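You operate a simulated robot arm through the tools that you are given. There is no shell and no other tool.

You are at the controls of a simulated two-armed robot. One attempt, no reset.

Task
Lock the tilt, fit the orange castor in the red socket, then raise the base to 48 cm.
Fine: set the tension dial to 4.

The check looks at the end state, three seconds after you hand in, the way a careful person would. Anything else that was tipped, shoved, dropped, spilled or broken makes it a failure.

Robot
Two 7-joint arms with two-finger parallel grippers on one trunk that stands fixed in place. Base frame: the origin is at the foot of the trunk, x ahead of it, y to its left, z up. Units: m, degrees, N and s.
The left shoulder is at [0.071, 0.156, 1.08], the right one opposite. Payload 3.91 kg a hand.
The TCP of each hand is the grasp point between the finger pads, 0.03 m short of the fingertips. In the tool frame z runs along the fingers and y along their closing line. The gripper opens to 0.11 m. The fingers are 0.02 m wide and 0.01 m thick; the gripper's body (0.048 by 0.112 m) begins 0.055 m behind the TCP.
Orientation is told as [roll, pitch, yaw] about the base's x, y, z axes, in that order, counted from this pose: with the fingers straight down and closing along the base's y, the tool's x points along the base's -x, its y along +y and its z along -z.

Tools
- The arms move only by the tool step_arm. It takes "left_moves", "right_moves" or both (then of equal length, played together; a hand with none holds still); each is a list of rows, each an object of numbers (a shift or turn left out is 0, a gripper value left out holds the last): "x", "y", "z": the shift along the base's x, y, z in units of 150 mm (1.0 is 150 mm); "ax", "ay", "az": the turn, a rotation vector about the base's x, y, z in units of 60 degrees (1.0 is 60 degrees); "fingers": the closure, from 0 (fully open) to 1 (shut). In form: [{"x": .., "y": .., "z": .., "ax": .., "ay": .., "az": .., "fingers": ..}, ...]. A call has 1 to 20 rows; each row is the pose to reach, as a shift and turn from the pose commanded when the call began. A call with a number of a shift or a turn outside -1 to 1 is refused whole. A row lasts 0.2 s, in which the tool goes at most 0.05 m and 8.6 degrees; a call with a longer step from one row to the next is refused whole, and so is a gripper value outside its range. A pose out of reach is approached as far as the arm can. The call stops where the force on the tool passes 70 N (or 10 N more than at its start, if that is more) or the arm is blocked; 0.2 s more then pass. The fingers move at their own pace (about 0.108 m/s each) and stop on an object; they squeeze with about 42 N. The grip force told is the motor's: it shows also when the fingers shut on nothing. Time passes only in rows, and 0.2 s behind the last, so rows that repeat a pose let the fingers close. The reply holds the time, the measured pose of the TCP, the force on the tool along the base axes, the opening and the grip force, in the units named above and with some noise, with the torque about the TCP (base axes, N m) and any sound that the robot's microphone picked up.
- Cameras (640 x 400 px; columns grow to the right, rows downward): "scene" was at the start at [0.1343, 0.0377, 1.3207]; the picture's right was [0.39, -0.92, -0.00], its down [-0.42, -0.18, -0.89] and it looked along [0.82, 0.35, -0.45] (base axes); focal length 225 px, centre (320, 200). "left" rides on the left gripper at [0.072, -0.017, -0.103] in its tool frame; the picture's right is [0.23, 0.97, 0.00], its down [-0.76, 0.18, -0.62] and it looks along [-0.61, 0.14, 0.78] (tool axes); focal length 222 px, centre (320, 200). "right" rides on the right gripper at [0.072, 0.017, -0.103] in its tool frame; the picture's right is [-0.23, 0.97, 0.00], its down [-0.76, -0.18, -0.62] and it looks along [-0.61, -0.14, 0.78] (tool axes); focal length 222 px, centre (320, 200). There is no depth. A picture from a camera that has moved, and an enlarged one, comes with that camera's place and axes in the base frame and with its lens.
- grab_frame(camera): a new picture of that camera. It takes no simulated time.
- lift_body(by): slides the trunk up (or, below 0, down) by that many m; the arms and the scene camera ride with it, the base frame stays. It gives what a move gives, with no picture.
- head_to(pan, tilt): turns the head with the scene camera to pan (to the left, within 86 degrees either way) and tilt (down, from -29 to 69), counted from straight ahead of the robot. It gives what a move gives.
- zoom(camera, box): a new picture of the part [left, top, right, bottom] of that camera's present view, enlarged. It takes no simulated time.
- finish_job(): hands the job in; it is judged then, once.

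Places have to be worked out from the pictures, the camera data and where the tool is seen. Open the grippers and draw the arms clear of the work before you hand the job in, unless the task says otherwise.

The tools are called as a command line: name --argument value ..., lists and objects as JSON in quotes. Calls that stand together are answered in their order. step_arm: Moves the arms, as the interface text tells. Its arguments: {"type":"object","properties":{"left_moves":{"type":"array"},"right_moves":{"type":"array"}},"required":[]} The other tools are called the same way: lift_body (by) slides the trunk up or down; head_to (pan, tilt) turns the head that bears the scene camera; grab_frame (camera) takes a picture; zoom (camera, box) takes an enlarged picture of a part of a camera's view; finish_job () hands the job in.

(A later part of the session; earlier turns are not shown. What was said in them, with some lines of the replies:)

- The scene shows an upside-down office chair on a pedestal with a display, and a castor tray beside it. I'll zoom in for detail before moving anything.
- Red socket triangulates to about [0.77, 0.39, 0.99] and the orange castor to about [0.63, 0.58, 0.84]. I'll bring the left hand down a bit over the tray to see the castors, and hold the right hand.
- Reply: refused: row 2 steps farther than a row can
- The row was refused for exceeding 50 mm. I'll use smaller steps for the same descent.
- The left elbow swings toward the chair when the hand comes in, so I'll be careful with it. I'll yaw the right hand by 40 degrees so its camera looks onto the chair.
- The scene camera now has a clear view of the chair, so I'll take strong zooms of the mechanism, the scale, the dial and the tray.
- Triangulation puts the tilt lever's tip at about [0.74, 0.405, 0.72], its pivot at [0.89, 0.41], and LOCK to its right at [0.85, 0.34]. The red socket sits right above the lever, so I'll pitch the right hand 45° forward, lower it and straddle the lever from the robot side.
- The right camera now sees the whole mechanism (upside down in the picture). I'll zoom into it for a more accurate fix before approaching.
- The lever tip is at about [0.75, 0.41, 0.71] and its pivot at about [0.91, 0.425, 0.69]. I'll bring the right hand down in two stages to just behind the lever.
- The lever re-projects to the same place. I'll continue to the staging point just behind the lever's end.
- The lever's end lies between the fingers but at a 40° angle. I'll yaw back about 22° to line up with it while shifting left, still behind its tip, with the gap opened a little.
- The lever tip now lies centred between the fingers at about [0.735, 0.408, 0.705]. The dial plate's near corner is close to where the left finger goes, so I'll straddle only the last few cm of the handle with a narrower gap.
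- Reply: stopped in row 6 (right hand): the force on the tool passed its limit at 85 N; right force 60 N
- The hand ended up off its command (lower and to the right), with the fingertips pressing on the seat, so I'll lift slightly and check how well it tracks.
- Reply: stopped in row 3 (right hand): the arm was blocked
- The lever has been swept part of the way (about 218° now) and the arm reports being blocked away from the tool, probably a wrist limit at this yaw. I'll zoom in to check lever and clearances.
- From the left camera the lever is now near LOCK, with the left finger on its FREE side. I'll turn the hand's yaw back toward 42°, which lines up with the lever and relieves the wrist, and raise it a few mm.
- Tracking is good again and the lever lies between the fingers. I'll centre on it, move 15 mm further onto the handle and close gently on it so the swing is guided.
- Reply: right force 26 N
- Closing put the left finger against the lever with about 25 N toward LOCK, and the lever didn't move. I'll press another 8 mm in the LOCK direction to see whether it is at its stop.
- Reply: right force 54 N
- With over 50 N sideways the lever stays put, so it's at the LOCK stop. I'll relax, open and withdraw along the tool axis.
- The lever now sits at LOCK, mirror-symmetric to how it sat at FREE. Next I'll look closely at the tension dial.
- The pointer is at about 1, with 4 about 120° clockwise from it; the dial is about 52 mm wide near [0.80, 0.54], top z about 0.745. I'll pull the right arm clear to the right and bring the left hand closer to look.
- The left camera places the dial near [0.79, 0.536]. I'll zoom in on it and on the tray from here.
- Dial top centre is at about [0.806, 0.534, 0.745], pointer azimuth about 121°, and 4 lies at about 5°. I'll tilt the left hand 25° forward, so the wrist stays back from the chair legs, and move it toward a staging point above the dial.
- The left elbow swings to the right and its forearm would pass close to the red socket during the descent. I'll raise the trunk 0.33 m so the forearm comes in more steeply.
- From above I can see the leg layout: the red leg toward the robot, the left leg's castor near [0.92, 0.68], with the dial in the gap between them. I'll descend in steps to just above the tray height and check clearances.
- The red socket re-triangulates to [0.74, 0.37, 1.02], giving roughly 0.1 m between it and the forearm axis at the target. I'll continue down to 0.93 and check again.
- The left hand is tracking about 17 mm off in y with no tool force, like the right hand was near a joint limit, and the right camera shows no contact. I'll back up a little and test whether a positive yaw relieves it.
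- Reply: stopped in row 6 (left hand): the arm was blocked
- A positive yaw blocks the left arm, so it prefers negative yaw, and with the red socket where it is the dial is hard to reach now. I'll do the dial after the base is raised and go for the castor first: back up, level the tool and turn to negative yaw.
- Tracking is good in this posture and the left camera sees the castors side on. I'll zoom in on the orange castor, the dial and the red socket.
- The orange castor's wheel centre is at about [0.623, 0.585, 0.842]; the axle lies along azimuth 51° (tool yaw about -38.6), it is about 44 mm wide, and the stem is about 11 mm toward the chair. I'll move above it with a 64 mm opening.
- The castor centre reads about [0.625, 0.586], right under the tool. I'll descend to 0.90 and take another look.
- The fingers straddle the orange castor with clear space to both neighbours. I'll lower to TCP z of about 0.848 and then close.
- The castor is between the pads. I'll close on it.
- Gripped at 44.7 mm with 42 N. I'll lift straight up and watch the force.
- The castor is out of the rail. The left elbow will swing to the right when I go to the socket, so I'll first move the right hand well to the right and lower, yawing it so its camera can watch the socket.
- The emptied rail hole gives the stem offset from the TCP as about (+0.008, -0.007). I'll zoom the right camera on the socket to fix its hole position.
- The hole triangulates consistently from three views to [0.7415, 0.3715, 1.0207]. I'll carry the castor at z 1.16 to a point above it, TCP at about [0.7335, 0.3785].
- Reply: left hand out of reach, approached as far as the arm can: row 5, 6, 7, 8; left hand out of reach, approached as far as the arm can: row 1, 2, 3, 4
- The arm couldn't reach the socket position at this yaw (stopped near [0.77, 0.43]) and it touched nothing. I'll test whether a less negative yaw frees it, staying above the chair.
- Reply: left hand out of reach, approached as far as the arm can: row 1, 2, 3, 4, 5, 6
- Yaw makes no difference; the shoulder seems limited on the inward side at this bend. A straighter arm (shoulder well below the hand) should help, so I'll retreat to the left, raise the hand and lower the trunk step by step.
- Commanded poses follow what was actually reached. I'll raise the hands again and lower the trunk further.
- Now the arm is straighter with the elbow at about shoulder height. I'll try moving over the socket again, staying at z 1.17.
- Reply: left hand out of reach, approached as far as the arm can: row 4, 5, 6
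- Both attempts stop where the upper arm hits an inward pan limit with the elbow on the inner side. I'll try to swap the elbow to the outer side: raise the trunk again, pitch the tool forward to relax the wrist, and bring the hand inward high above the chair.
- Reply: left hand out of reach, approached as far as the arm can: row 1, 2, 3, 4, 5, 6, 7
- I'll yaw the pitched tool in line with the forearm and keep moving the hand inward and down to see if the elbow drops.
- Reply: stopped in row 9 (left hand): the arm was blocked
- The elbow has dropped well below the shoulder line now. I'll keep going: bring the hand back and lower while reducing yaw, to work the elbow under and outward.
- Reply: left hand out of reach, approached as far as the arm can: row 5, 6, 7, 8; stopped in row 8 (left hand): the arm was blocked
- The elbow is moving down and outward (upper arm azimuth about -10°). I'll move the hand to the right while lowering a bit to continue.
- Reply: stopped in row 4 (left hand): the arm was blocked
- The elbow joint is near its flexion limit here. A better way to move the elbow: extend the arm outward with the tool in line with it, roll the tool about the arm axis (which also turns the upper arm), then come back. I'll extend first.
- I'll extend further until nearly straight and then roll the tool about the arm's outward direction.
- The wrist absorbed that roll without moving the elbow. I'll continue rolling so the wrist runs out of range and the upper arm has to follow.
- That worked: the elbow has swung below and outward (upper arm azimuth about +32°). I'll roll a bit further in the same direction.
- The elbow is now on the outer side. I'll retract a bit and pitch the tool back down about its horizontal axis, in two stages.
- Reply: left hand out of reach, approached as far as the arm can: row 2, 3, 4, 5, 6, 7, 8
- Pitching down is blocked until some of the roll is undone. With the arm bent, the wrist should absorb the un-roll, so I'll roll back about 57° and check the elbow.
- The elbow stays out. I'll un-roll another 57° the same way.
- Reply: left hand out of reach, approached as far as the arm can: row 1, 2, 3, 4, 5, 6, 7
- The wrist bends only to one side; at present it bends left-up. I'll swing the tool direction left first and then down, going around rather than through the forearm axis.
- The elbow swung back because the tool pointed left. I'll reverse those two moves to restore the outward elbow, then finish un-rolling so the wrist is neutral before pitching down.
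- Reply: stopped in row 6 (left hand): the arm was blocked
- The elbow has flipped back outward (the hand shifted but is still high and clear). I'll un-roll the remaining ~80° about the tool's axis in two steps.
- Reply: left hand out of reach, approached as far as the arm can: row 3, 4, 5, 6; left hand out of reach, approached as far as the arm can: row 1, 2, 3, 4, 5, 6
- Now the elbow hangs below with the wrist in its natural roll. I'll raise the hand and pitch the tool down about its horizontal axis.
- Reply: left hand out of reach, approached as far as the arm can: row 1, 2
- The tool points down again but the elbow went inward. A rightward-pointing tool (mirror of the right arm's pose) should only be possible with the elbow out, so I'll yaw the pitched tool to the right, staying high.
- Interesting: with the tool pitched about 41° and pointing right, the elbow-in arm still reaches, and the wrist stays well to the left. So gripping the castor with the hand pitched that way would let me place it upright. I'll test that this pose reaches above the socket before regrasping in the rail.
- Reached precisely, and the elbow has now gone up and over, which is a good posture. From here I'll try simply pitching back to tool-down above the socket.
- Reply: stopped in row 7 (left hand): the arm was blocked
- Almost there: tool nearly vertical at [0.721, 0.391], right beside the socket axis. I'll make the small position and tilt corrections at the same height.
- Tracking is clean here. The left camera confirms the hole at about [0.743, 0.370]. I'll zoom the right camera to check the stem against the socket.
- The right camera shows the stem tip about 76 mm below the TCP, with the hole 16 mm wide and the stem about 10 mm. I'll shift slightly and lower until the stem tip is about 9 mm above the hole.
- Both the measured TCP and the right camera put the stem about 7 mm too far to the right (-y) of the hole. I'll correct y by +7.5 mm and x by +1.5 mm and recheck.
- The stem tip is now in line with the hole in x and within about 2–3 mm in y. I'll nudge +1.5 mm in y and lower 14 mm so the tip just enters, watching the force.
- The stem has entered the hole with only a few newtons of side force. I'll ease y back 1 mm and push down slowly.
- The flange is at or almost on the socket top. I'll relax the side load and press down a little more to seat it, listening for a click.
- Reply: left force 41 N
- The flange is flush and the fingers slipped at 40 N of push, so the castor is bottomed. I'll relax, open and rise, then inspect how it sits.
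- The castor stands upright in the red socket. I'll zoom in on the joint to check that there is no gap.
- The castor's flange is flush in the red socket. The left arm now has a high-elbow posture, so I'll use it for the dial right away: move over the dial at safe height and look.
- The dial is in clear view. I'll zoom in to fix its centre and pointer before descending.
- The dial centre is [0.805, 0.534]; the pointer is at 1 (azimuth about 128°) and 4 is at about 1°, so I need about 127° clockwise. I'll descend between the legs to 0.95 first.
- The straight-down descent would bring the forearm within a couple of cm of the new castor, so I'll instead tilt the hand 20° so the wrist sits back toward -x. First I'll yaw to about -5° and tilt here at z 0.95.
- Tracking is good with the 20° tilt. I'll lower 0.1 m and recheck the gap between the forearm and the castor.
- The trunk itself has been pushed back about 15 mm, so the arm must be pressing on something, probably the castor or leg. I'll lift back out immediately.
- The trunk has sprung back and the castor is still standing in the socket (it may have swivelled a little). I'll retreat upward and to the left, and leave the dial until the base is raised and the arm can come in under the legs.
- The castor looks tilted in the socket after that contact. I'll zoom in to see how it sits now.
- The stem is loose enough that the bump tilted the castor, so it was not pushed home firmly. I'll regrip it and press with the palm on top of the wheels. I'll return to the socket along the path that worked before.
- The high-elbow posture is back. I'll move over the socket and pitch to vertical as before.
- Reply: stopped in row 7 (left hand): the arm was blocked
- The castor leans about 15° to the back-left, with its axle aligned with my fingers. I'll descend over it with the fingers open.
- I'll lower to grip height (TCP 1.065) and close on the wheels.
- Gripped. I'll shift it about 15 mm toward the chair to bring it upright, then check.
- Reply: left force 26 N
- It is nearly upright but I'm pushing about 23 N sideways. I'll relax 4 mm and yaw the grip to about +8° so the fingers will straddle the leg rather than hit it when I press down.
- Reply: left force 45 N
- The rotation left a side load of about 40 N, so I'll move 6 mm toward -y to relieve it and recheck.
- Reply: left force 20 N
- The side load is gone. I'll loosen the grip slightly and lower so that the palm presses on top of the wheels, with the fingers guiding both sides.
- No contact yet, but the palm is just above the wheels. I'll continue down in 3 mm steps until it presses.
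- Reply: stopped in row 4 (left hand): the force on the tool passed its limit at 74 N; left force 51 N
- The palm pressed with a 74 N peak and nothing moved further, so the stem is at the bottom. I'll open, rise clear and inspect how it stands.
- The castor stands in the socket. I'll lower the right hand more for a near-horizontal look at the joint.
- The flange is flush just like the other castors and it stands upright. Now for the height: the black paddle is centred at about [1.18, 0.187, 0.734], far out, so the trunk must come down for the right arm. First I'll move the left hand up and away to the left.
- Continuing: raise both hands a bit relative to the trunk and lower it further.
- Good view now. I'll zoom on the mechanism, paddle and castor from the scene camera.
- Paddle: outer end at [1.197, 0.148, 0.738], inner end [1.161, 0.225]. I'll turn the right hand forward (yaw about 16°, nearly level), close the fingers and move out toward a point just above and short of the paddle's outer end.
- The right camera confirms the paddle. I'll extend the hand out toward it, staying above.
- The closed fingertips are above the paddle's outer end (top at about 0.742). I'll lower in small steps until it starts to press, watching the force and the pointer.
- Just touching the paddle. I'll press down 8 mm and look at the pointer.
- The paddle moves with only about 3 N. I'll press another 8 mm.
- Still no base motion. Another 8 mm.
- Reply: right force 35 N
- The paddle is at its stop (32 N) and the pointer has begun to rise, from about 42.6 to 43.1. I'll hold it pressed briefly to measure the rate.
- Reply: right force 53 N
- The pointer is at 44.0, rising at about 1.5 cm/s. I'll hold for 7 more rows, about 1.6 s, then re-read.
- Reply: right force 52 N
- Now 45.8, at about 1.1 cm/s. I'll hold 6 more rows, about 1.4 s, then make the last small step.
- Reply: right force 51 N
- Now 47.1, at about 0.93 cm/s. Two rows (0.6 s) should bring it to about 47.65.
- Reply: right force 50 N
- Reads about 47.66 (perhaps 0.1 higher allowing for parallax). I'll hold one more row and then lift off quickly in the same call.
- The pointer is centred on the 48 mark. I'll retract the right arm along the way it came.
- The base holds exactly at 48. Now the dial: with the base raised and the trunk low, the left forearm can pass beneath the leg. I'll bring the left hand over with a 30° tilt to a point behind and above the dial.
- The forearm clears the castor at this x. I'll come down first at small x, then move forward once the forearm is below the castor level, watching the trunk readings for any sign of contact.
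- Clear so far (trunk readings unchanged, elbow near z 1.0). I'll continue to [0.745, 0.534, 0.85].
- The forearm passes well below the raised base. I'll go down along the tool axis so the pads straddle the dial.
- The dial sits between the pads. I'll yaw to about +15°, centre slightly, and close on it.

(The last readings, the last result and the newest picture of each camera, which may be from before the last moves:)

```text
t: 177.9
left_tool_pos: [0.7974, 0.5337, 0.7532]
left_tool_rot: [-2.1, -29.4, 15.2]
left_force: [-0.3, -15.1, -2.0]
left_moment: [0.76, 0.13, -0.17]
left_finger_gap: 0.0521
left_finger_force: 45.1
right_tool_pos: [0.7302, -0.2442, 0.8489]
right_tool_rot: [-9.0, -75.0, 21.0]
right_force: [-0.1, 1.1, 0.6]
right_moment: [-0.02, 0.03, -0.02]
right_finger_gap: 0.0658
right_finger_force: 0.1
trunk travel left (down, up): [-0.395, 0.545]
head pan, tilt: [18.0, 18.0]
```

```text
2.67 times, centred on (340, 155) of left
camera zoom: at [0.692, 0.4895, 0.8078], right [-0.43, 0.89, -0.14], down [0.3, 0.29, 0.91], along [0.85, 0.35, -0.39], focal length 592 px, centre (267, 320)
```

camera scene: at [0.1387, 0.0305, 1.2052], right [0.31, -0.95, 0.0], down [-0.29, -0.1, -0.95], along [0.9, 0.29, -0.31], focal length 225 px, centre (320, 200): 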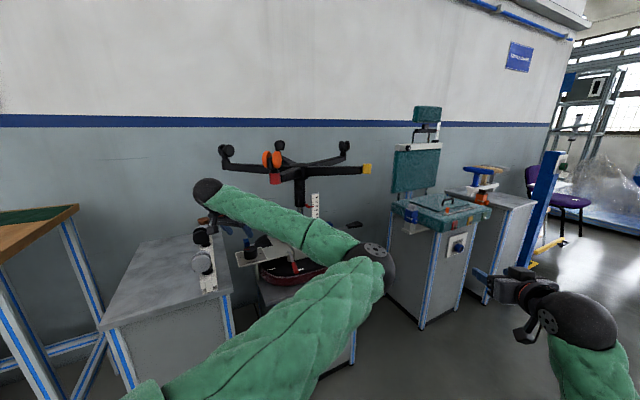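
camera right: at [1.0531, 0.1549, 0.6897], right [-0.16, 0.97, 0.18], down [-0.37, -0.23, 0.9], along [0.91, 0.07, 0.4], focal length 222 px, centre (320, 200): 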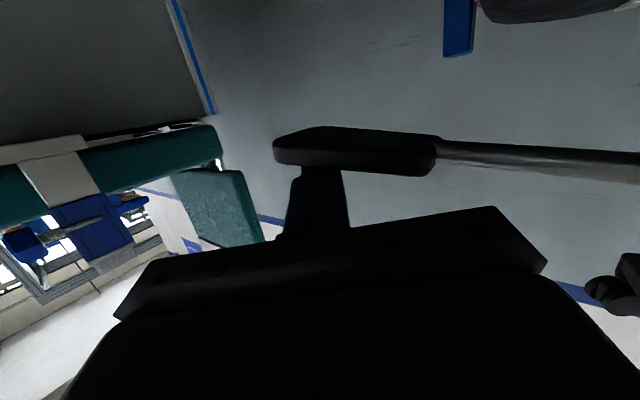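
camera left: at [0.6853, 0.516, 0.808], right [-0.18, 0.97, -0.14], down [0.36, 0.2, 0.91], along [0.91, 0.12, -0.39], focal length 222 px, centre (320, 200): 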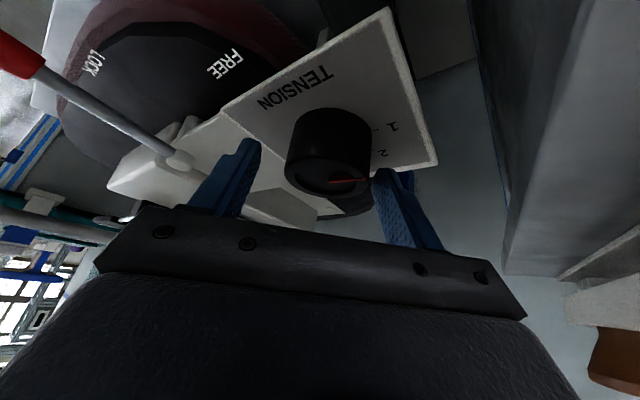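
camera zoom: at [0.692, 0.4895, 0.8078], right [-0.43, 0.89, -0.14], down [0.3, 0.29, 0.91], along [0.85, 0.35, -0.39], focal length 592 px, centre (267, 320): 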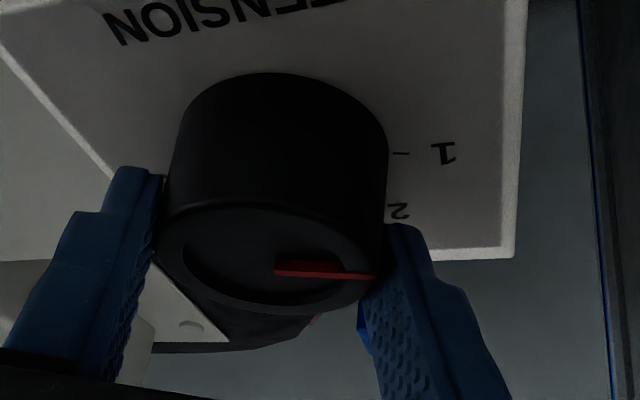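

Gripped at 52.1 mm. I'll turn it clockwise 40° about the dial centre.

step_arm --left_moves '[{"az": -0.11, "y": -0.008}, {"az": -0.22, "y": -0.004}, {"az": -0.33, "y": 0.0}, {"az": -0.44, "y": 0.006}, {"az": -0.55, "y": 0.012}, {"az": -0.667, "y": 0.018}, {"az": -0.667, "y": 0.018}]'

zoom --camera "left" --box '[220, 80, 460, 230]'

zoom --camera "scene" --box '[220, 230, 300, 280]'

```text
t: 179.5
left_tool_pos: [0.7986, 0.5382, 0.7531]
left_tool_rot: [-2.0, -29.3, -24.9]
left_force: [22.0, -10.1, 8.9]
left_moment: [5.11, 5.06, 4.17]
left_finger_gap: 0.0523
left_finger_force: 44.8
right_tool_pos: [0.7316, -0.2457, 0.8488]
right_tool_rot: [-8.8, -75.0, 21.0]
right_force: [-0.3, -0.1, -0.1]
right_moment: [-0.03, 0.0, 0.01]
right_finger_gap: 0.0661
right_finger_force: 0.0
trunk travel left (down, up): [-0.395, 0.545]
head pan, tilt: [18.0, 18.0]
```

```text
2.67 times, centred on (340, 155) of left
camera zoom: at [0.6905, 0.5716, 0.8081], right [0.24, 0.96, -0.14], down [0.41, 0.03, 0.91], along [0.88, -0.28, -0.39], focal length 592 px, centre (267, 320)
```

zoom: 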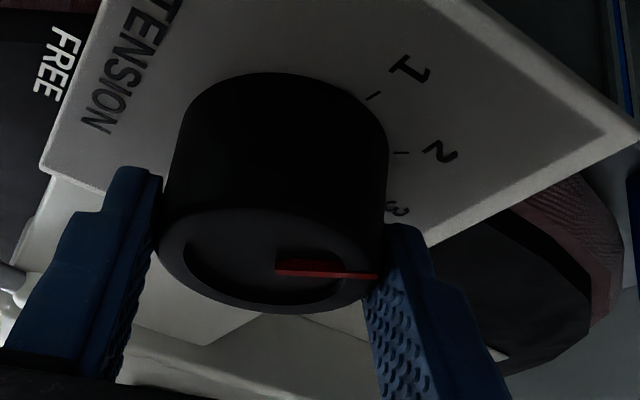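

```text
8.00 times, centred on (260, 255) of scene
camera zoom: at [0.14, 0.029, 1.2052], right [0.31, -0.95, 0.0], down [-0.3, -0.09, -0.95], along [0.9, 0.29, -0.31], focal length 1801 px, centre (800, -240)
```

zoom: 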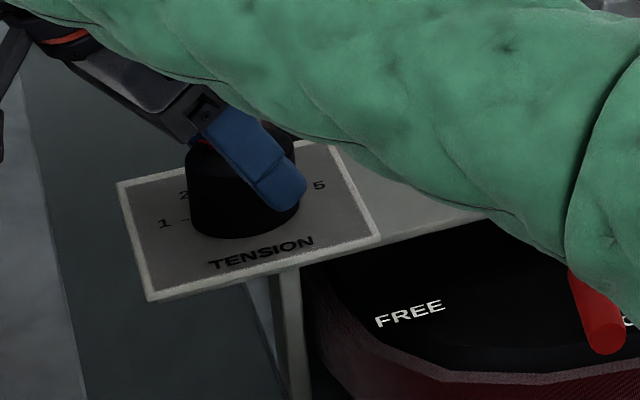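

The dial turned with the hand by 40°. I'll open, turn back and regrip for the next step.

step_arm --left_moves '[{"fingers": 0.3}, {"fingers": 0.3}, {"az": 0.11, "y": -0.006}, {"az": 0.22, "y": -0.012}, {"az": 0.33, "y": -0.018}, {"az": 0.44, "y": -0.022}, {"az": 0.55, "y": -0.025}, {"az": 0.667, "y": -0.028}, {"az": 0.667, "y": -0.028}]'

zoom --camera "left" --box '[220, 80, 460, 230]'

```text
t: 181.5
left_tool_pos: [0.7983, 0.5341, 0.7523]
left_tool_rot: [-2.1, -29.5, 15.3]
left_force: [0.2, 0.0, -0.5]
left_moment: [-0.01, -0.01, 0.03]
left_finger_gap: 0.0768
left_finger_force: 0.0
right_tool_pos: [0.7313, -0.2456, 0.8507]
right_tool_rot: [-9.2, -75.0, 21.3]
right_force: [0.2, -0.6, 0.0]
right_moment: [0.0, 0.02, -0.02]
right_finger_gap: 0.066
right_finger_force: 0.0
trunk travel left (down, up): [-0.395, 0.545]
head pan, tilt: [18.0, 18.0]
```

```text
2.67 times, centred on (340, 155) of left
camera zoom: at [0.6924, 0.4898, 0.8073], right [-0.43, 0.89, -0.14], down [0.29, 0.29, 0.91], along [0.85, 0.35, -0.39], focal length 592 px, centre (267, 320)
```

zoom: 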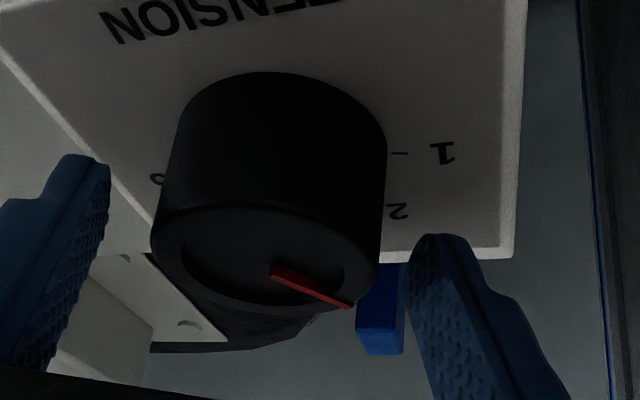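

The dial kept its new position, near 2. I'll regrip and turn another 42°.

step_arm --left_moves '[{"fingers": 0.45}, {"fingers": 0.65}, {"fingers": 0.65}, {"fingers": 0.65}]'

step_arm --left_moves '[{"az": -0.12, "y": 0.0}, {"az": -0.24, "y": 0.005}, {"az": -0.36, "y": 0.01}, {"az": -0.48, "y": 0.015}, {"az": -0.6, "y": 0.022}, {"az": -0.7, "y": 0.028}, {"az": -0.7, "y": 0.028}]'

step_arm --left_moves '[{"fingers": 0.3}, {"fingers": 0.3}, {"az": 0.12, "y": -0.006}, {"az": 0.24, "y": -0.012}, {"az": 0.36, "y": -0.018}, {"az": 0.48, "y": -0.022}, {"az": 0.6, "y": -0.025}, {"az": 0.7, "y": -0.028}, {"az": 0.7, "y": -0.028}]'

zoom --camera "left" --box '[220, 80, 460, 230]'

```text
t: 182.5
left_tool_pos: [0.7985, 0.5342, 0.7534]
left_tool_rot: [-2.1, -29.4, 15.2]
left_force: [0.2, -6.2, -1.2]
left_moment: [0.6, 0.07, -0.02]
left_finger_gap: 0.0521
left_finger_force: 44.8
right_tool_pos: [0.73, -0.2445, 0.8513]
right_tool_rot: [-9.1, -75.1, 21.2]
right_force: [0.1, 0.0, -0.2]
right_moment: [-0.03, -0.01, -0.01]
right_finger_gap: 0.0659
right_finger_force: 0.1
trunk travel left (down, up): [-0.395, 0.545]
head pan, tilt: [18.0, 18.0]
```

```text
t: 184.1
left_tool_pos: [0.7993, 0.5376, 0.7526]
left_tool_rot: [-2.0, -29.3, -26.9]
left_force: [19.8, -25.7, 9.3]
left_moment: [5.57, 6.27, 5.22]
left_finger_gap: 0.0518
left_finger_force: 45.0
right_tool_pos: [0.7308, -0.2465, 0.8486]
right_tool_rot: [-8.7, -75.0, 20.8]
right_force: [-0.2, -0.7, 0.5]
right_moment: [0.0, 0.01, 0.01]
right_finger_gap: 0.066
right_finger_force: 0.1
trunk travel left (down, up): [-0.395, 0.545]
head pan, tilt: [18.0, 18.0]
```

```text
t: 186.1
left_tool_pos: [0.7977, 0.5346, 0.7515]
left_tool_rot: [-2.1, -29.5, 15.3]
left_force: [0.0, -0.1, 0.6]
left_moment: [-0.01, 0.01, -0.04]
left_finger_gap: 0.077
left_finger_force: 0.0
right_tool_pos: [0.7305, -0.2454, 0.8498]
right_tool_rot: [-9.1, -75.0, 21.3]
right_force: [-0.6, 1.0, 0.5]
right_moment: [0.01, 0.0, 0.01]
right_finger_gap: 0.066
right_finger_force: 0.1
trunk travel left (down, up): [-0.395, 0.545]
head pan, tilt: [18.0, 18.0]
```

```text
2.67 times, centred on (340, 155) of left
camera zoom: at [0.6925, 0.4905, 0.8065], right [-0.43, 0.89, -0.14], down [0.29, 0.29, 0.91], along [0.85, 0.35, -0.39], focal length 592 px, centre (267, 320)
```

zoom: 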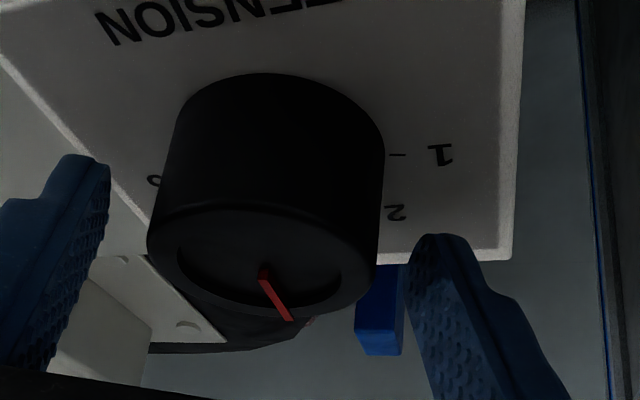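

The pointer is now near 3 (about 82° turned). I'll do the third turn, about 44°, then check from above.

step_arm --left_moves '[{"fingers": 0.45}, {"fingers": 0.65}, {"fingers": 0.65}, {"fingers": 0.65}]'

step_arm --left_moves '[{"az": -0.12, "y": 0.0}, {"az": -0.24, "y": 0.005}, {"az": -0.36, "y": 0.01}, {"az": -0.48, "y": 0.015}, {"az": -0.6, "y": 0.022}, {"az": -0.73, "y": 0.028}, {"az": -0.73, "y": 0.028}]'

step_arm --left_moves '[{"fingers": 0.3}, {"fingers": 0.3}, {"az": 0.12, "y": -0.006}, {"az": 0.24, "y": -0.012}, {"az": 0.36, "y": -0.018}, {"az": 0.48, "y": -0.022}, {"az": 0.6, "y": -0.025}, {"az": 0.73, "y": -0.028}, {"az": 0.73, "y": -0.028}]'

zoom --camera "left" --box '[220, 80, 460, 230]'

zoom --camera "scene" --box '[230, 235, 280, 275]'

```text
t: 187.1
left_tool_pos: [0.7989, 0.5338, 0.7522]
left_tool_rot: [-2.1, -29.4, 15.2]
left_force: [3.6, -10.2, -0.9]
left_moment: [0.56, -0.02, -0.04]
left_finger_gap: 0.0517
left_finger_force: 44.7
right_tool_pos: [0.7292, -0.2456, 0.8495]
right_tool_rot: [-9.1, -75.0, 21.3]
right_force: [0.4, 0.1, -0.8]
right_moment: [0.01, -0.01, -0.01]
right_finger_gap: 0.0659
right_finger_force: 0.1
trunk travel left (down, up): [-0.395, 0.545]
head pan, tilt: [18.0, 18.0]
```

```text
t: 188.7
left_tool_pos: [0.7988, 0.5374, 0.7552]
left_tool_rot: [-2.0, -29.4, -28.6]
left_force: [31.9, -6.1, 20.8]
left_moment: [3.33, 3.39, 2.82]
left_finger_gap: 0.0529
left_finger_force: 14.1
right_tool_pos: [0.7311, -0.2464, 0.8495]
right_tool_rot: [-8.8, -75.0, 21.1]
right_force: [-1.0, 0.4, 0.8]
right_moment: [0.01, 0.0, -0.03]
right_finger_gap: 0.0661
right_finger_force: 0.0
trunk travel left (down, up): [-0.395, 0.545]
head pan, tilt: [18.0, 18.0]
```

```text
t: 190.7
left_tool_pos: [0.798, 0.5337, 0.7523]
left_tool_rot: [-2.1, -29.4, 15.3]
left_force: [0.4, 0.3, 0.1]
left_moment: [0.0, 0.01, 0.02]
left_finger_gap: 0.0769
left_finger_force: 0.1
right_tool_pos: [0.73, -0.2451, 0.8506]
right_tool_rot: [-9.2, -75.0, 21.3]
right_force: [-0.2, -1.1, 0.1]
right_moment: [-0.02, 0.02, -0.03]
right_finger_gap: 0.0659
right_finger_force: 0.2
trunk travel left (down, up): [-0.395, 0.545]
head pan, tilt: [18.0, 18.0]
```

```text
2.67 times, centred on (340, 155) of left
camera zoom: at [0.6929, 0.4895, 0.8072], right [-0.43, 0.89, -0.14], down [0.29, 0.29, 0.91], along [0.85, 0.35, -0.39], focal length 592 px, centre (267, 320)
```

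zoom: 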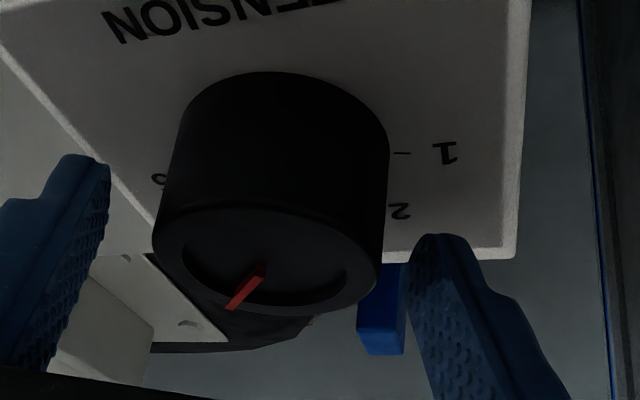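

```text
10.00 times, centred on (255, 255) of scene
camera zoom: at [0.1387, 0.0305, 1.2052], right [0.31, -0.95, 0.0], down [-0.29, -0.1, -0.95], along [0.9, 0.29, -0.31], focal length 2252 px, centre (970, -350)
```

zoom: 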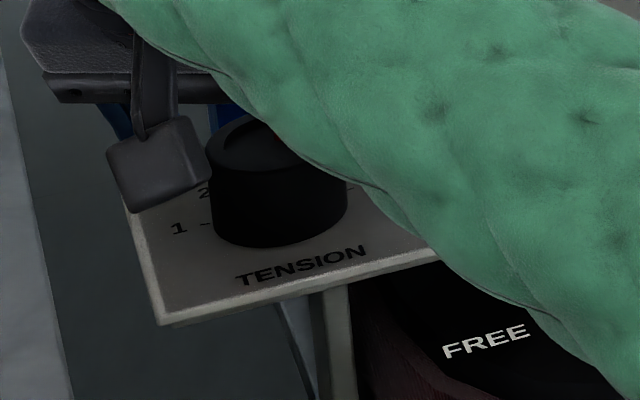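

The grip slipped a little on that last turn, so the pointer is probably a bit short of 4. I'll back out along the same path for a better view.

step_arm --left_moves '[{"x": -0.1, "z": 0.2, "az": -0.08}, {"x": -0.2, "z": 0.4, "az": -0.16}, {"x": -0.3, "z": 0.58, "az": -0.25}, {"x": -0.42, "z": 0.75, "az": -0.25}, {"x": -0.6, "z": 0.95, "az": -0.25}, {"x": -0.75, "z": 1.0, "az": -0.25}, {"x": -0.75, "z": 1.0, "az": -0.25}]'

step_arm --left_moves '[{"x": -0.05, "y": 0.05, "z": 0.25}, {"x": -0.1, "y": 0.1, "z": 0.5}, {"x": -0.12, "y": 0.2, "z": 0.75}, {"x": -0.12, "y": 0.3, "z": 1.0}, {"x": -0.12, "y": 0.3, "z": 1.0}]'

grab_frame --camera "left"

zoom --camera "scene" --box '[230, 230, 280, 270]'

```text
t: 192.3
left_tool_pos: [0.6842, 0.5334, 0.9012]
left_tool_rot: [-2.2, -29.4, 0.3]
left_force: [0.0, -0.3, 0.1]
left_moment: [-0.04, 0.02, -0.02]
left_finger_gap: 0.0769
left_finger_force: 0.0
right_tool_pos: [0.7302, -0.2438, 0.8494]
right_tool_rot: [-9.1, -74.9, 21.3]
right_force: [-0.6, 0.4, 0.0]
right_moment: [-0.04, 0.03, -0.01]
right_finger_gap: 0.0662
right_finger_force: 0.1
trunk travel left (down, up): [-0.395, 0.545]
head pan, tilt: [18.0, 18.0]
```

```text
t: 193.5
left_tool_pos: [0.6703, 0.5803, 1.0493]
left_tool_rot: [-2.3, -29.4, 0.3]
left_force: [-0.3, 0.8, 0.0]
left_moment: [0.01, -0.03, -0.03]
left_finger_gap: 0.0771
left_finger_force: 0.1
right_tool_pos: [0.73, -0.2438, 0.8498]
right_tool_rot: [-9.3, -75.0, 21.3]
right_force: [0.8, -0.7, -0.4]
right_moment: [0.01, 0.01, -0.04]
right_finger_gap: 0.0659
right_finger_force: 0.1
trunk travel left (down, up): [-0.395, 0.545]
head pan, tilt: [18.0, 18.0]
```

```text
taken
camera left: at [0.5574, 0.5651, 1.1041], right [-0.18, 0.97, -0.14], down [0.36, 0.2, 0.91], along [0.91, 0.12, -0.39], focal length 222 px, centre (320, 200)
```

left: 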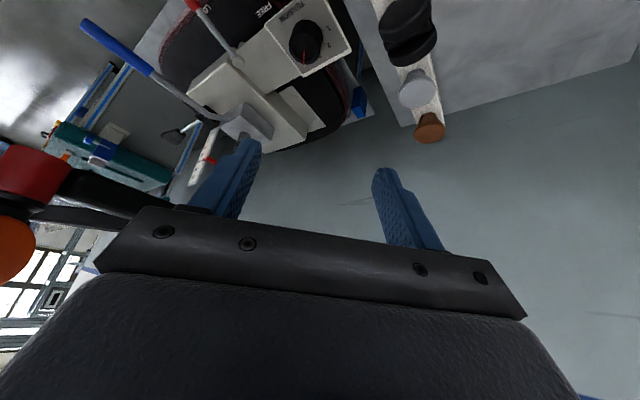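

```text
10.00 times, centred on (255, 250) of scene
camera zoom: at [0.1389, 0.0304, 1.2051], right [0.31, -0.95, 0.0], down [-0.29, -0.1, -0.95], along [0.9, 0.29, -0.31], focal length 2252 px, centre (970, -300)
```

zoom: 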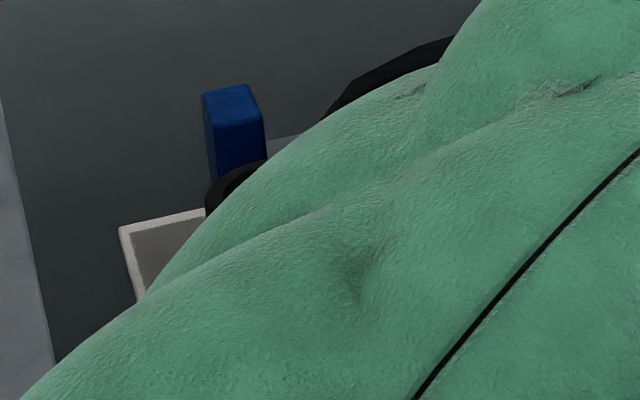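

zoom --camera "left" --box '[255, 0, 355, 80]'

```text
5.00 times, centred on (305, 40) of left
camera zoom: at [0.5574, 0.5651, 1.1041], right [-0.18, 0.97, -0.14], down [0.36, 0.2, 0.91], along [0.91, 0.12, -0.39], focal length 1111 px, centre (395, 1000)
```

zoom: 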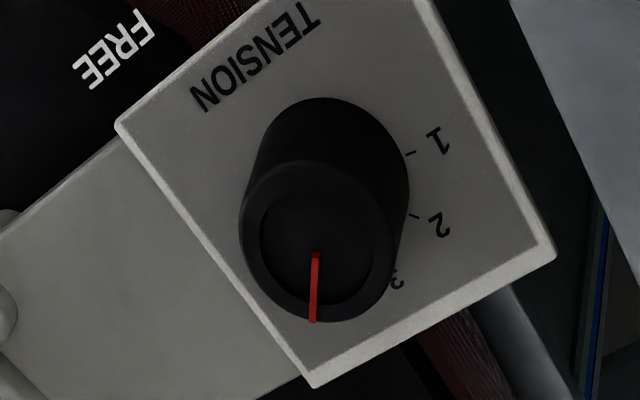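

The pointer azimuth computes to about 4° and label 4 should be at about 3°. I'll retreat higher with the tool vertical to compare it directly with the labels.

step_arm --left_moves '[{"z": 0.2, "y": 0.05, "ay": 0.1}, {"z": 0.4, "y": 0.1, "ay": 0.2}, {"z": 0.6, "y": 0.15, "ay": 0.3}, {"z": 0.8, "y": 0.2, "ay": 0.4}, {"z": 1.0, "y": 0.2, "ay": 0.49}, {"z": 1.0, "y": 0.2, "ay": 0.49}]'

step_arm --left_moves '[{"az": -0.13, "z": 0.2}, {"az": -0.26, "z": 0.4}, {"az": -0.39, "z": 0.6}, {"az": -0.52, "z": 0.6}, {"az": -0.65, "z": 0.6}, {"az": -0.7, "z": 0.6}, {"az": -0.7, "z": 0.6}]'

grab_frame --camera "left"

```text
t: 194.9
left_tool_pos: [0.6671, 0.6103, 1.2001]
left_tool_rot: [-2.0, 0.2, 0.3]
left_force: [0.5, -0.8, -0.5]
left_moment: [0.02, 0.03, 0.01]
left_finger_gap: 0.0771
left_finger_force: 0.0
right_tool_pos: [0.7304, -0.2441, 0.8503]
right_tool_rot: [-9.3, -75.1, 21.4]
right_force: [-0.1, -0.2, -0.2]
right_moment: [-0.01, 0.03, -0.01]
right_finger_gap: 0.066
right_finger_force: 0.0
trunk travel left (down, up): [-0.395, 0.545]
head pan, tilt: [18.0, 18.0]
```

```text
t: 196.5
left_tool_pos: [0.6667, 0.6096, 1.2917]
left_tool_rot: [-2.0, 0.0, -41.9]
left_force: [0.2, -0.5, 0.5]
left_moment: [0.04, 0.02, 0.01]
left_finger_gap: 0.0769
left_finger_force: 0.1
right_tool_pos: [0.7302, -0.2438, 0.8506]
right_tool_rot: [-9.2, -75.0, 21.3]
right_force: [0.1, 0.3, 0.9]
right_moment: [0.01, 0.0, -0.02]
right_finger_gap: 0.066
right_finger_force: 0.0
trunk travel left (down, up): [-0.395, 0.545]
head pan, tilt: [18.0, 18.0]
```

```text
taken
camera left: at [0.6052, 0.6462, 1.3959], right [0.48, 0.88, -0.03], down [0.7, -0.36, 0.62], along [0.53, -0.32, -0.79], focal length 222 px, centre (320, 200)
```

left: 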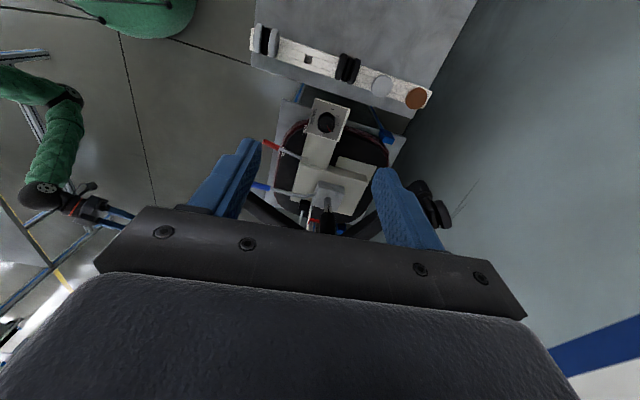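

zoom --camera "left" --box '[300, 95, 355, 145]'

zoom --camera "left" --box '[240, 20, 450, 160]'

grab_frame --camera "scene"

```text
8.00 times, centred on (328, 120) of left
camera zoom: at [0.6052, 0.6462, 1.3959], right [0.48, 0.88, -0.03], down [0.7, -0.36, 0.62], along [0.53, -0.32, -0.79], focal length 1777 px, centre (260, 840)
```

zoom: 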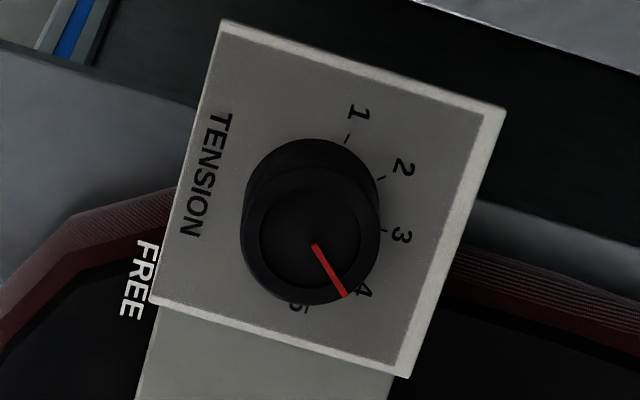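

```text
2.86 times, centred on (345, 90) of left
camera zoom: at [0.6052, 0.6462, 1.3959], right [0.48, 0.88, -0.03], down [0.7, -0.36, 0.62], along [0.53, -0.32, -0.79], focal length 635 px, centre (249, 514)
```

zoom: 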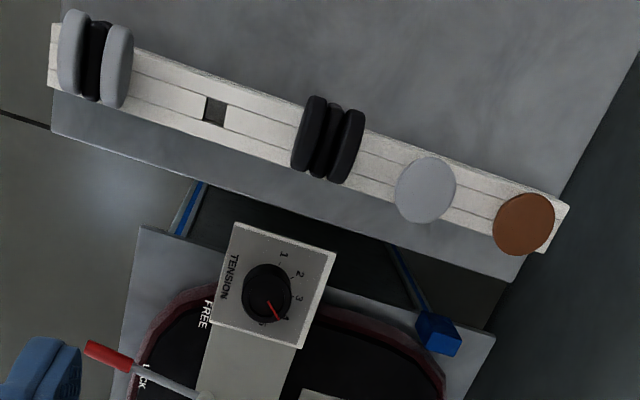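

```text
taken
camera scene: at [0.1385, 0.0305, 1.2052], right [0.31, -0.95, 0.0], down [-0.29, -0.1, -0.95], along [0.9, 0.29, -0.31], focal length 225 px, centre (320, 200)
```

scene: 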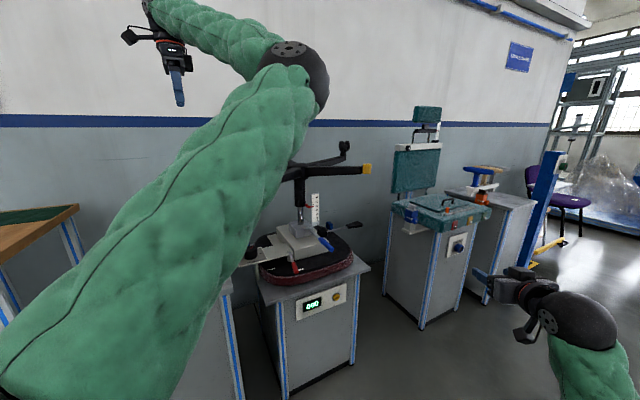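

The pointer sits at 4 within about 2° (roughly 3.95). I'll withdraw the left arm clear to the left, open both grippers, and do a final inspection.

step_arm --left_moves '[{"x": -0.2, "y": 0.15, "fingers": 0.0}, {"x": -0.4, "y": 0.3}, {"x": -0.6, "y": 0.45}, {"x": -0.8, "y": 0.6}, {"x": -1.0, "y": 0.75}, {"x": -1.0, "y": 0.9}, {"x": -1.0, "y": 0.9}]' --right_moves '[{"x": -0.1, "y": -0.15, "fingers": 0.0}, {"x": -0.3, "y": -0.3}, {"x": -0.5, "y": -0.45}, {"x": -0.7, "y": -0.6}, {"x": -0.9, "y": -0.75}, {"x": -1.0, "y": -0.9}, {"x": -1.0, "y": -0.9}]'

head_to --pan 24 --tilt 20

grab_frame --camera "scene"

grab_frame --camera "left"

```text
t: 198.1
left_tool_pos: [0.5157, 0.7432, 1.2926]
left_tool_rot: [-2.0, 0.0, -41.9]
left_force: [0.7, -0.3, -0.8]
left_moment: [0.0, -0.04, 0.02]
left_finger_gap: 0.11
left_finger_force: 0.0
right_tool_pos: [0.5956, -0.3907, 0.8477]
right_tool_rot: [-9.2, -75.0, 21.3]
right_force: [0.3, 0.1, 0.4]
right_moment: [0.03, 0.0, 0.02]
right_finger_gap: 0.1101
right_finger_force: 0.1
right hand out of reach, approached as far as the arm can: row 5, 6, 7
trunk travel left (down, up): [-0.395, 0.545]
head pan, tilt: [18.0, 18.0]
```

```text
t: 198.8
left_tool_pos: [0.5159, 0.7428, 1.2917]
left_tool_rot: [-2.0, 0.1, -41.8]
left_force: [0.2, 1.1, -0.6]
left_moment: [0.02, 0.03, 0.0]
left_finger_gap: 0.1099
left_finger_force: 0.1
right_tool_pos: [0.5954, -0.3903, 0.8465]
right_tool_rot: [-9.1, -75.1, 21.4]
right_force: [-0.3, 0.1, 0.0]
right_moment: [-0.02, -0.01, -0.01]
right_finger_gap: 0.1101
right_finger_force: 0.1
trunk travel left (down, up): [-0.395, 0.545]
head pan, tilt: [24.0, 20.0]
```

```text
taken
camera scene: at [0.1348, 0.0395, 1.202], right [0.41, -0.91, 0.0], down [-0.31, -0.14, -0.94], along [0.86, 0.38, -0.34], focal length 225 px, centre (320, 200)
```

scene: 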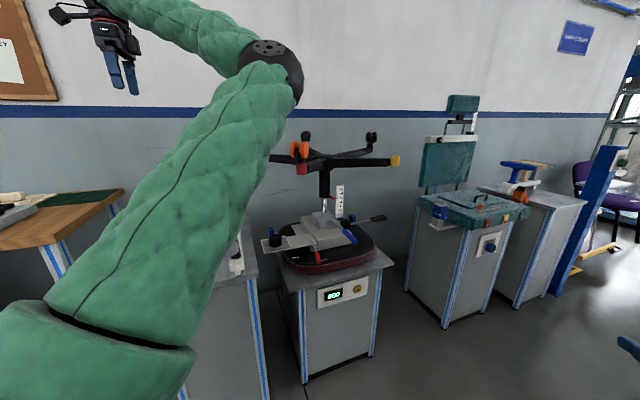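

```text
taken
camera left: at [0.4547, 0.78, 1.3958], right [0.48, 0.88, -0.03], down [0.7, -0.36, 0.62], along [0.53, -0.32, -0.79], focal length 222 px, centre (320, 200)
```

left: 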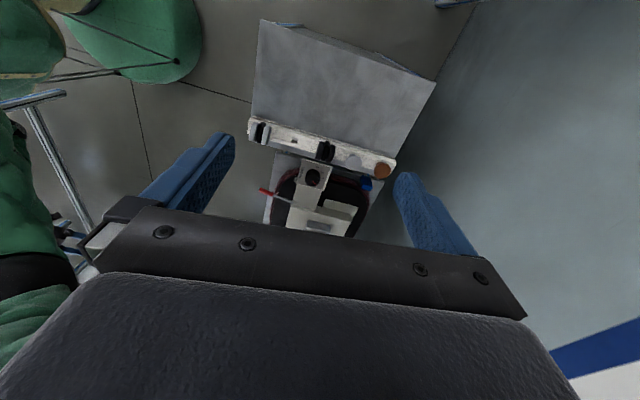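

Everything is in view now. I'll zoom on the castor, scale, lever and dial for the last check.

zoom --camera "scene" --box '[280, 125, 340, 185]'

zoom --camera "scene" --box '[325, 180, 353, 222]'

zoom --camera "scene" --box '[255, 205, 395, 300]'

```text
6.67 times, centred on (310, 155) of scene
camera zoom: at [0.1348, 0.0395, 1.202], right [0.41, -0.91, 0.0], down [-0.31, -0.14, -0.94], along [0.86, 0.38, -0.34], focal length 1501 px, centre (387, 500)
```

zoom: 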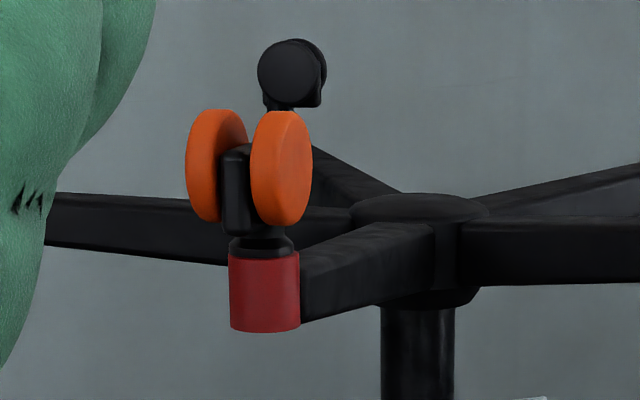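

```text
9.52 times, centred on (339, 201) of scene
camera zoom: at [0.1348, 0.0395, 1.202], right [0.41, -0.91, 0.0], down [-0.31, -0.14, -0.94], along [0.86, 0.38, -0.34], focal length 2145 px, centre (139, 190)
```

zoom: 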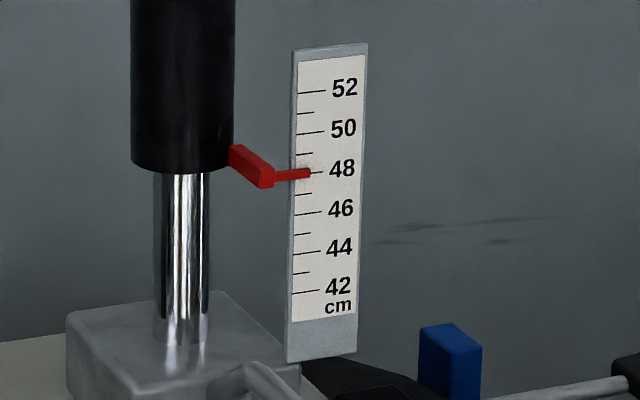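

```text
4.21 times, centred on (325, 252) of scene
camera zoom: at [0.1348, 0.0395, 1.202], right [0.41, -0.91, 0.0], down [-0.31, -0.14, -0.94], along [0.86, 0.38, -0.34], focal length 948 px, centre (299, -21)
```

zoom: 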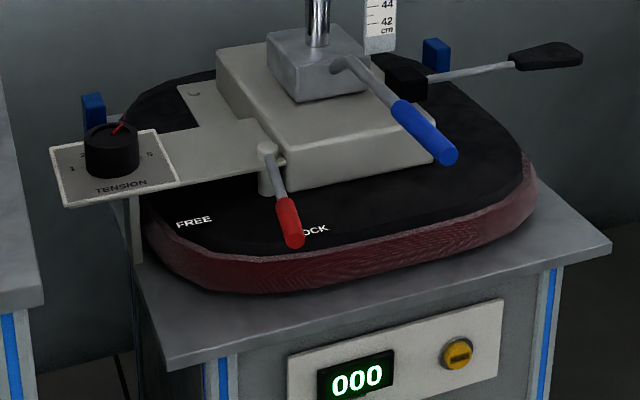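

The lever is at LOCK and the orange castor is upright and flush in the red socket. The pointer is on 48, the dial is at 4, and nothing else was displaced. Both grippers are open and clear, so I'm handing in.

finish_job

```text
The job is handed in.
```

I handed the job in with everything you asked for in place, but I haven't seen a verdict from the check:

- **Tilt:** The red lever is against its stop at LOCK; about 50 N of sideways push didn't move it any further.
- **Castor:** The orange castor is upright in the red socket, and its flange sits flush like the other castors. I heard no click. My left arm knocked it to about a 15° lean after the first fitting. I straightened it and pressed it down again with a peak of about 74 N.
- **Base height:** The pointer is on the 48 cm mark, and it stayed there after I released the paddle.
- **Tension dial:** It is set to 4, within about 2° of the mark (roughly 3.95).

In the last pictures nothing else looked moved or tipped, and the other castors in the tray were in place. Both grippers are open, and both arms are clear of the chair.
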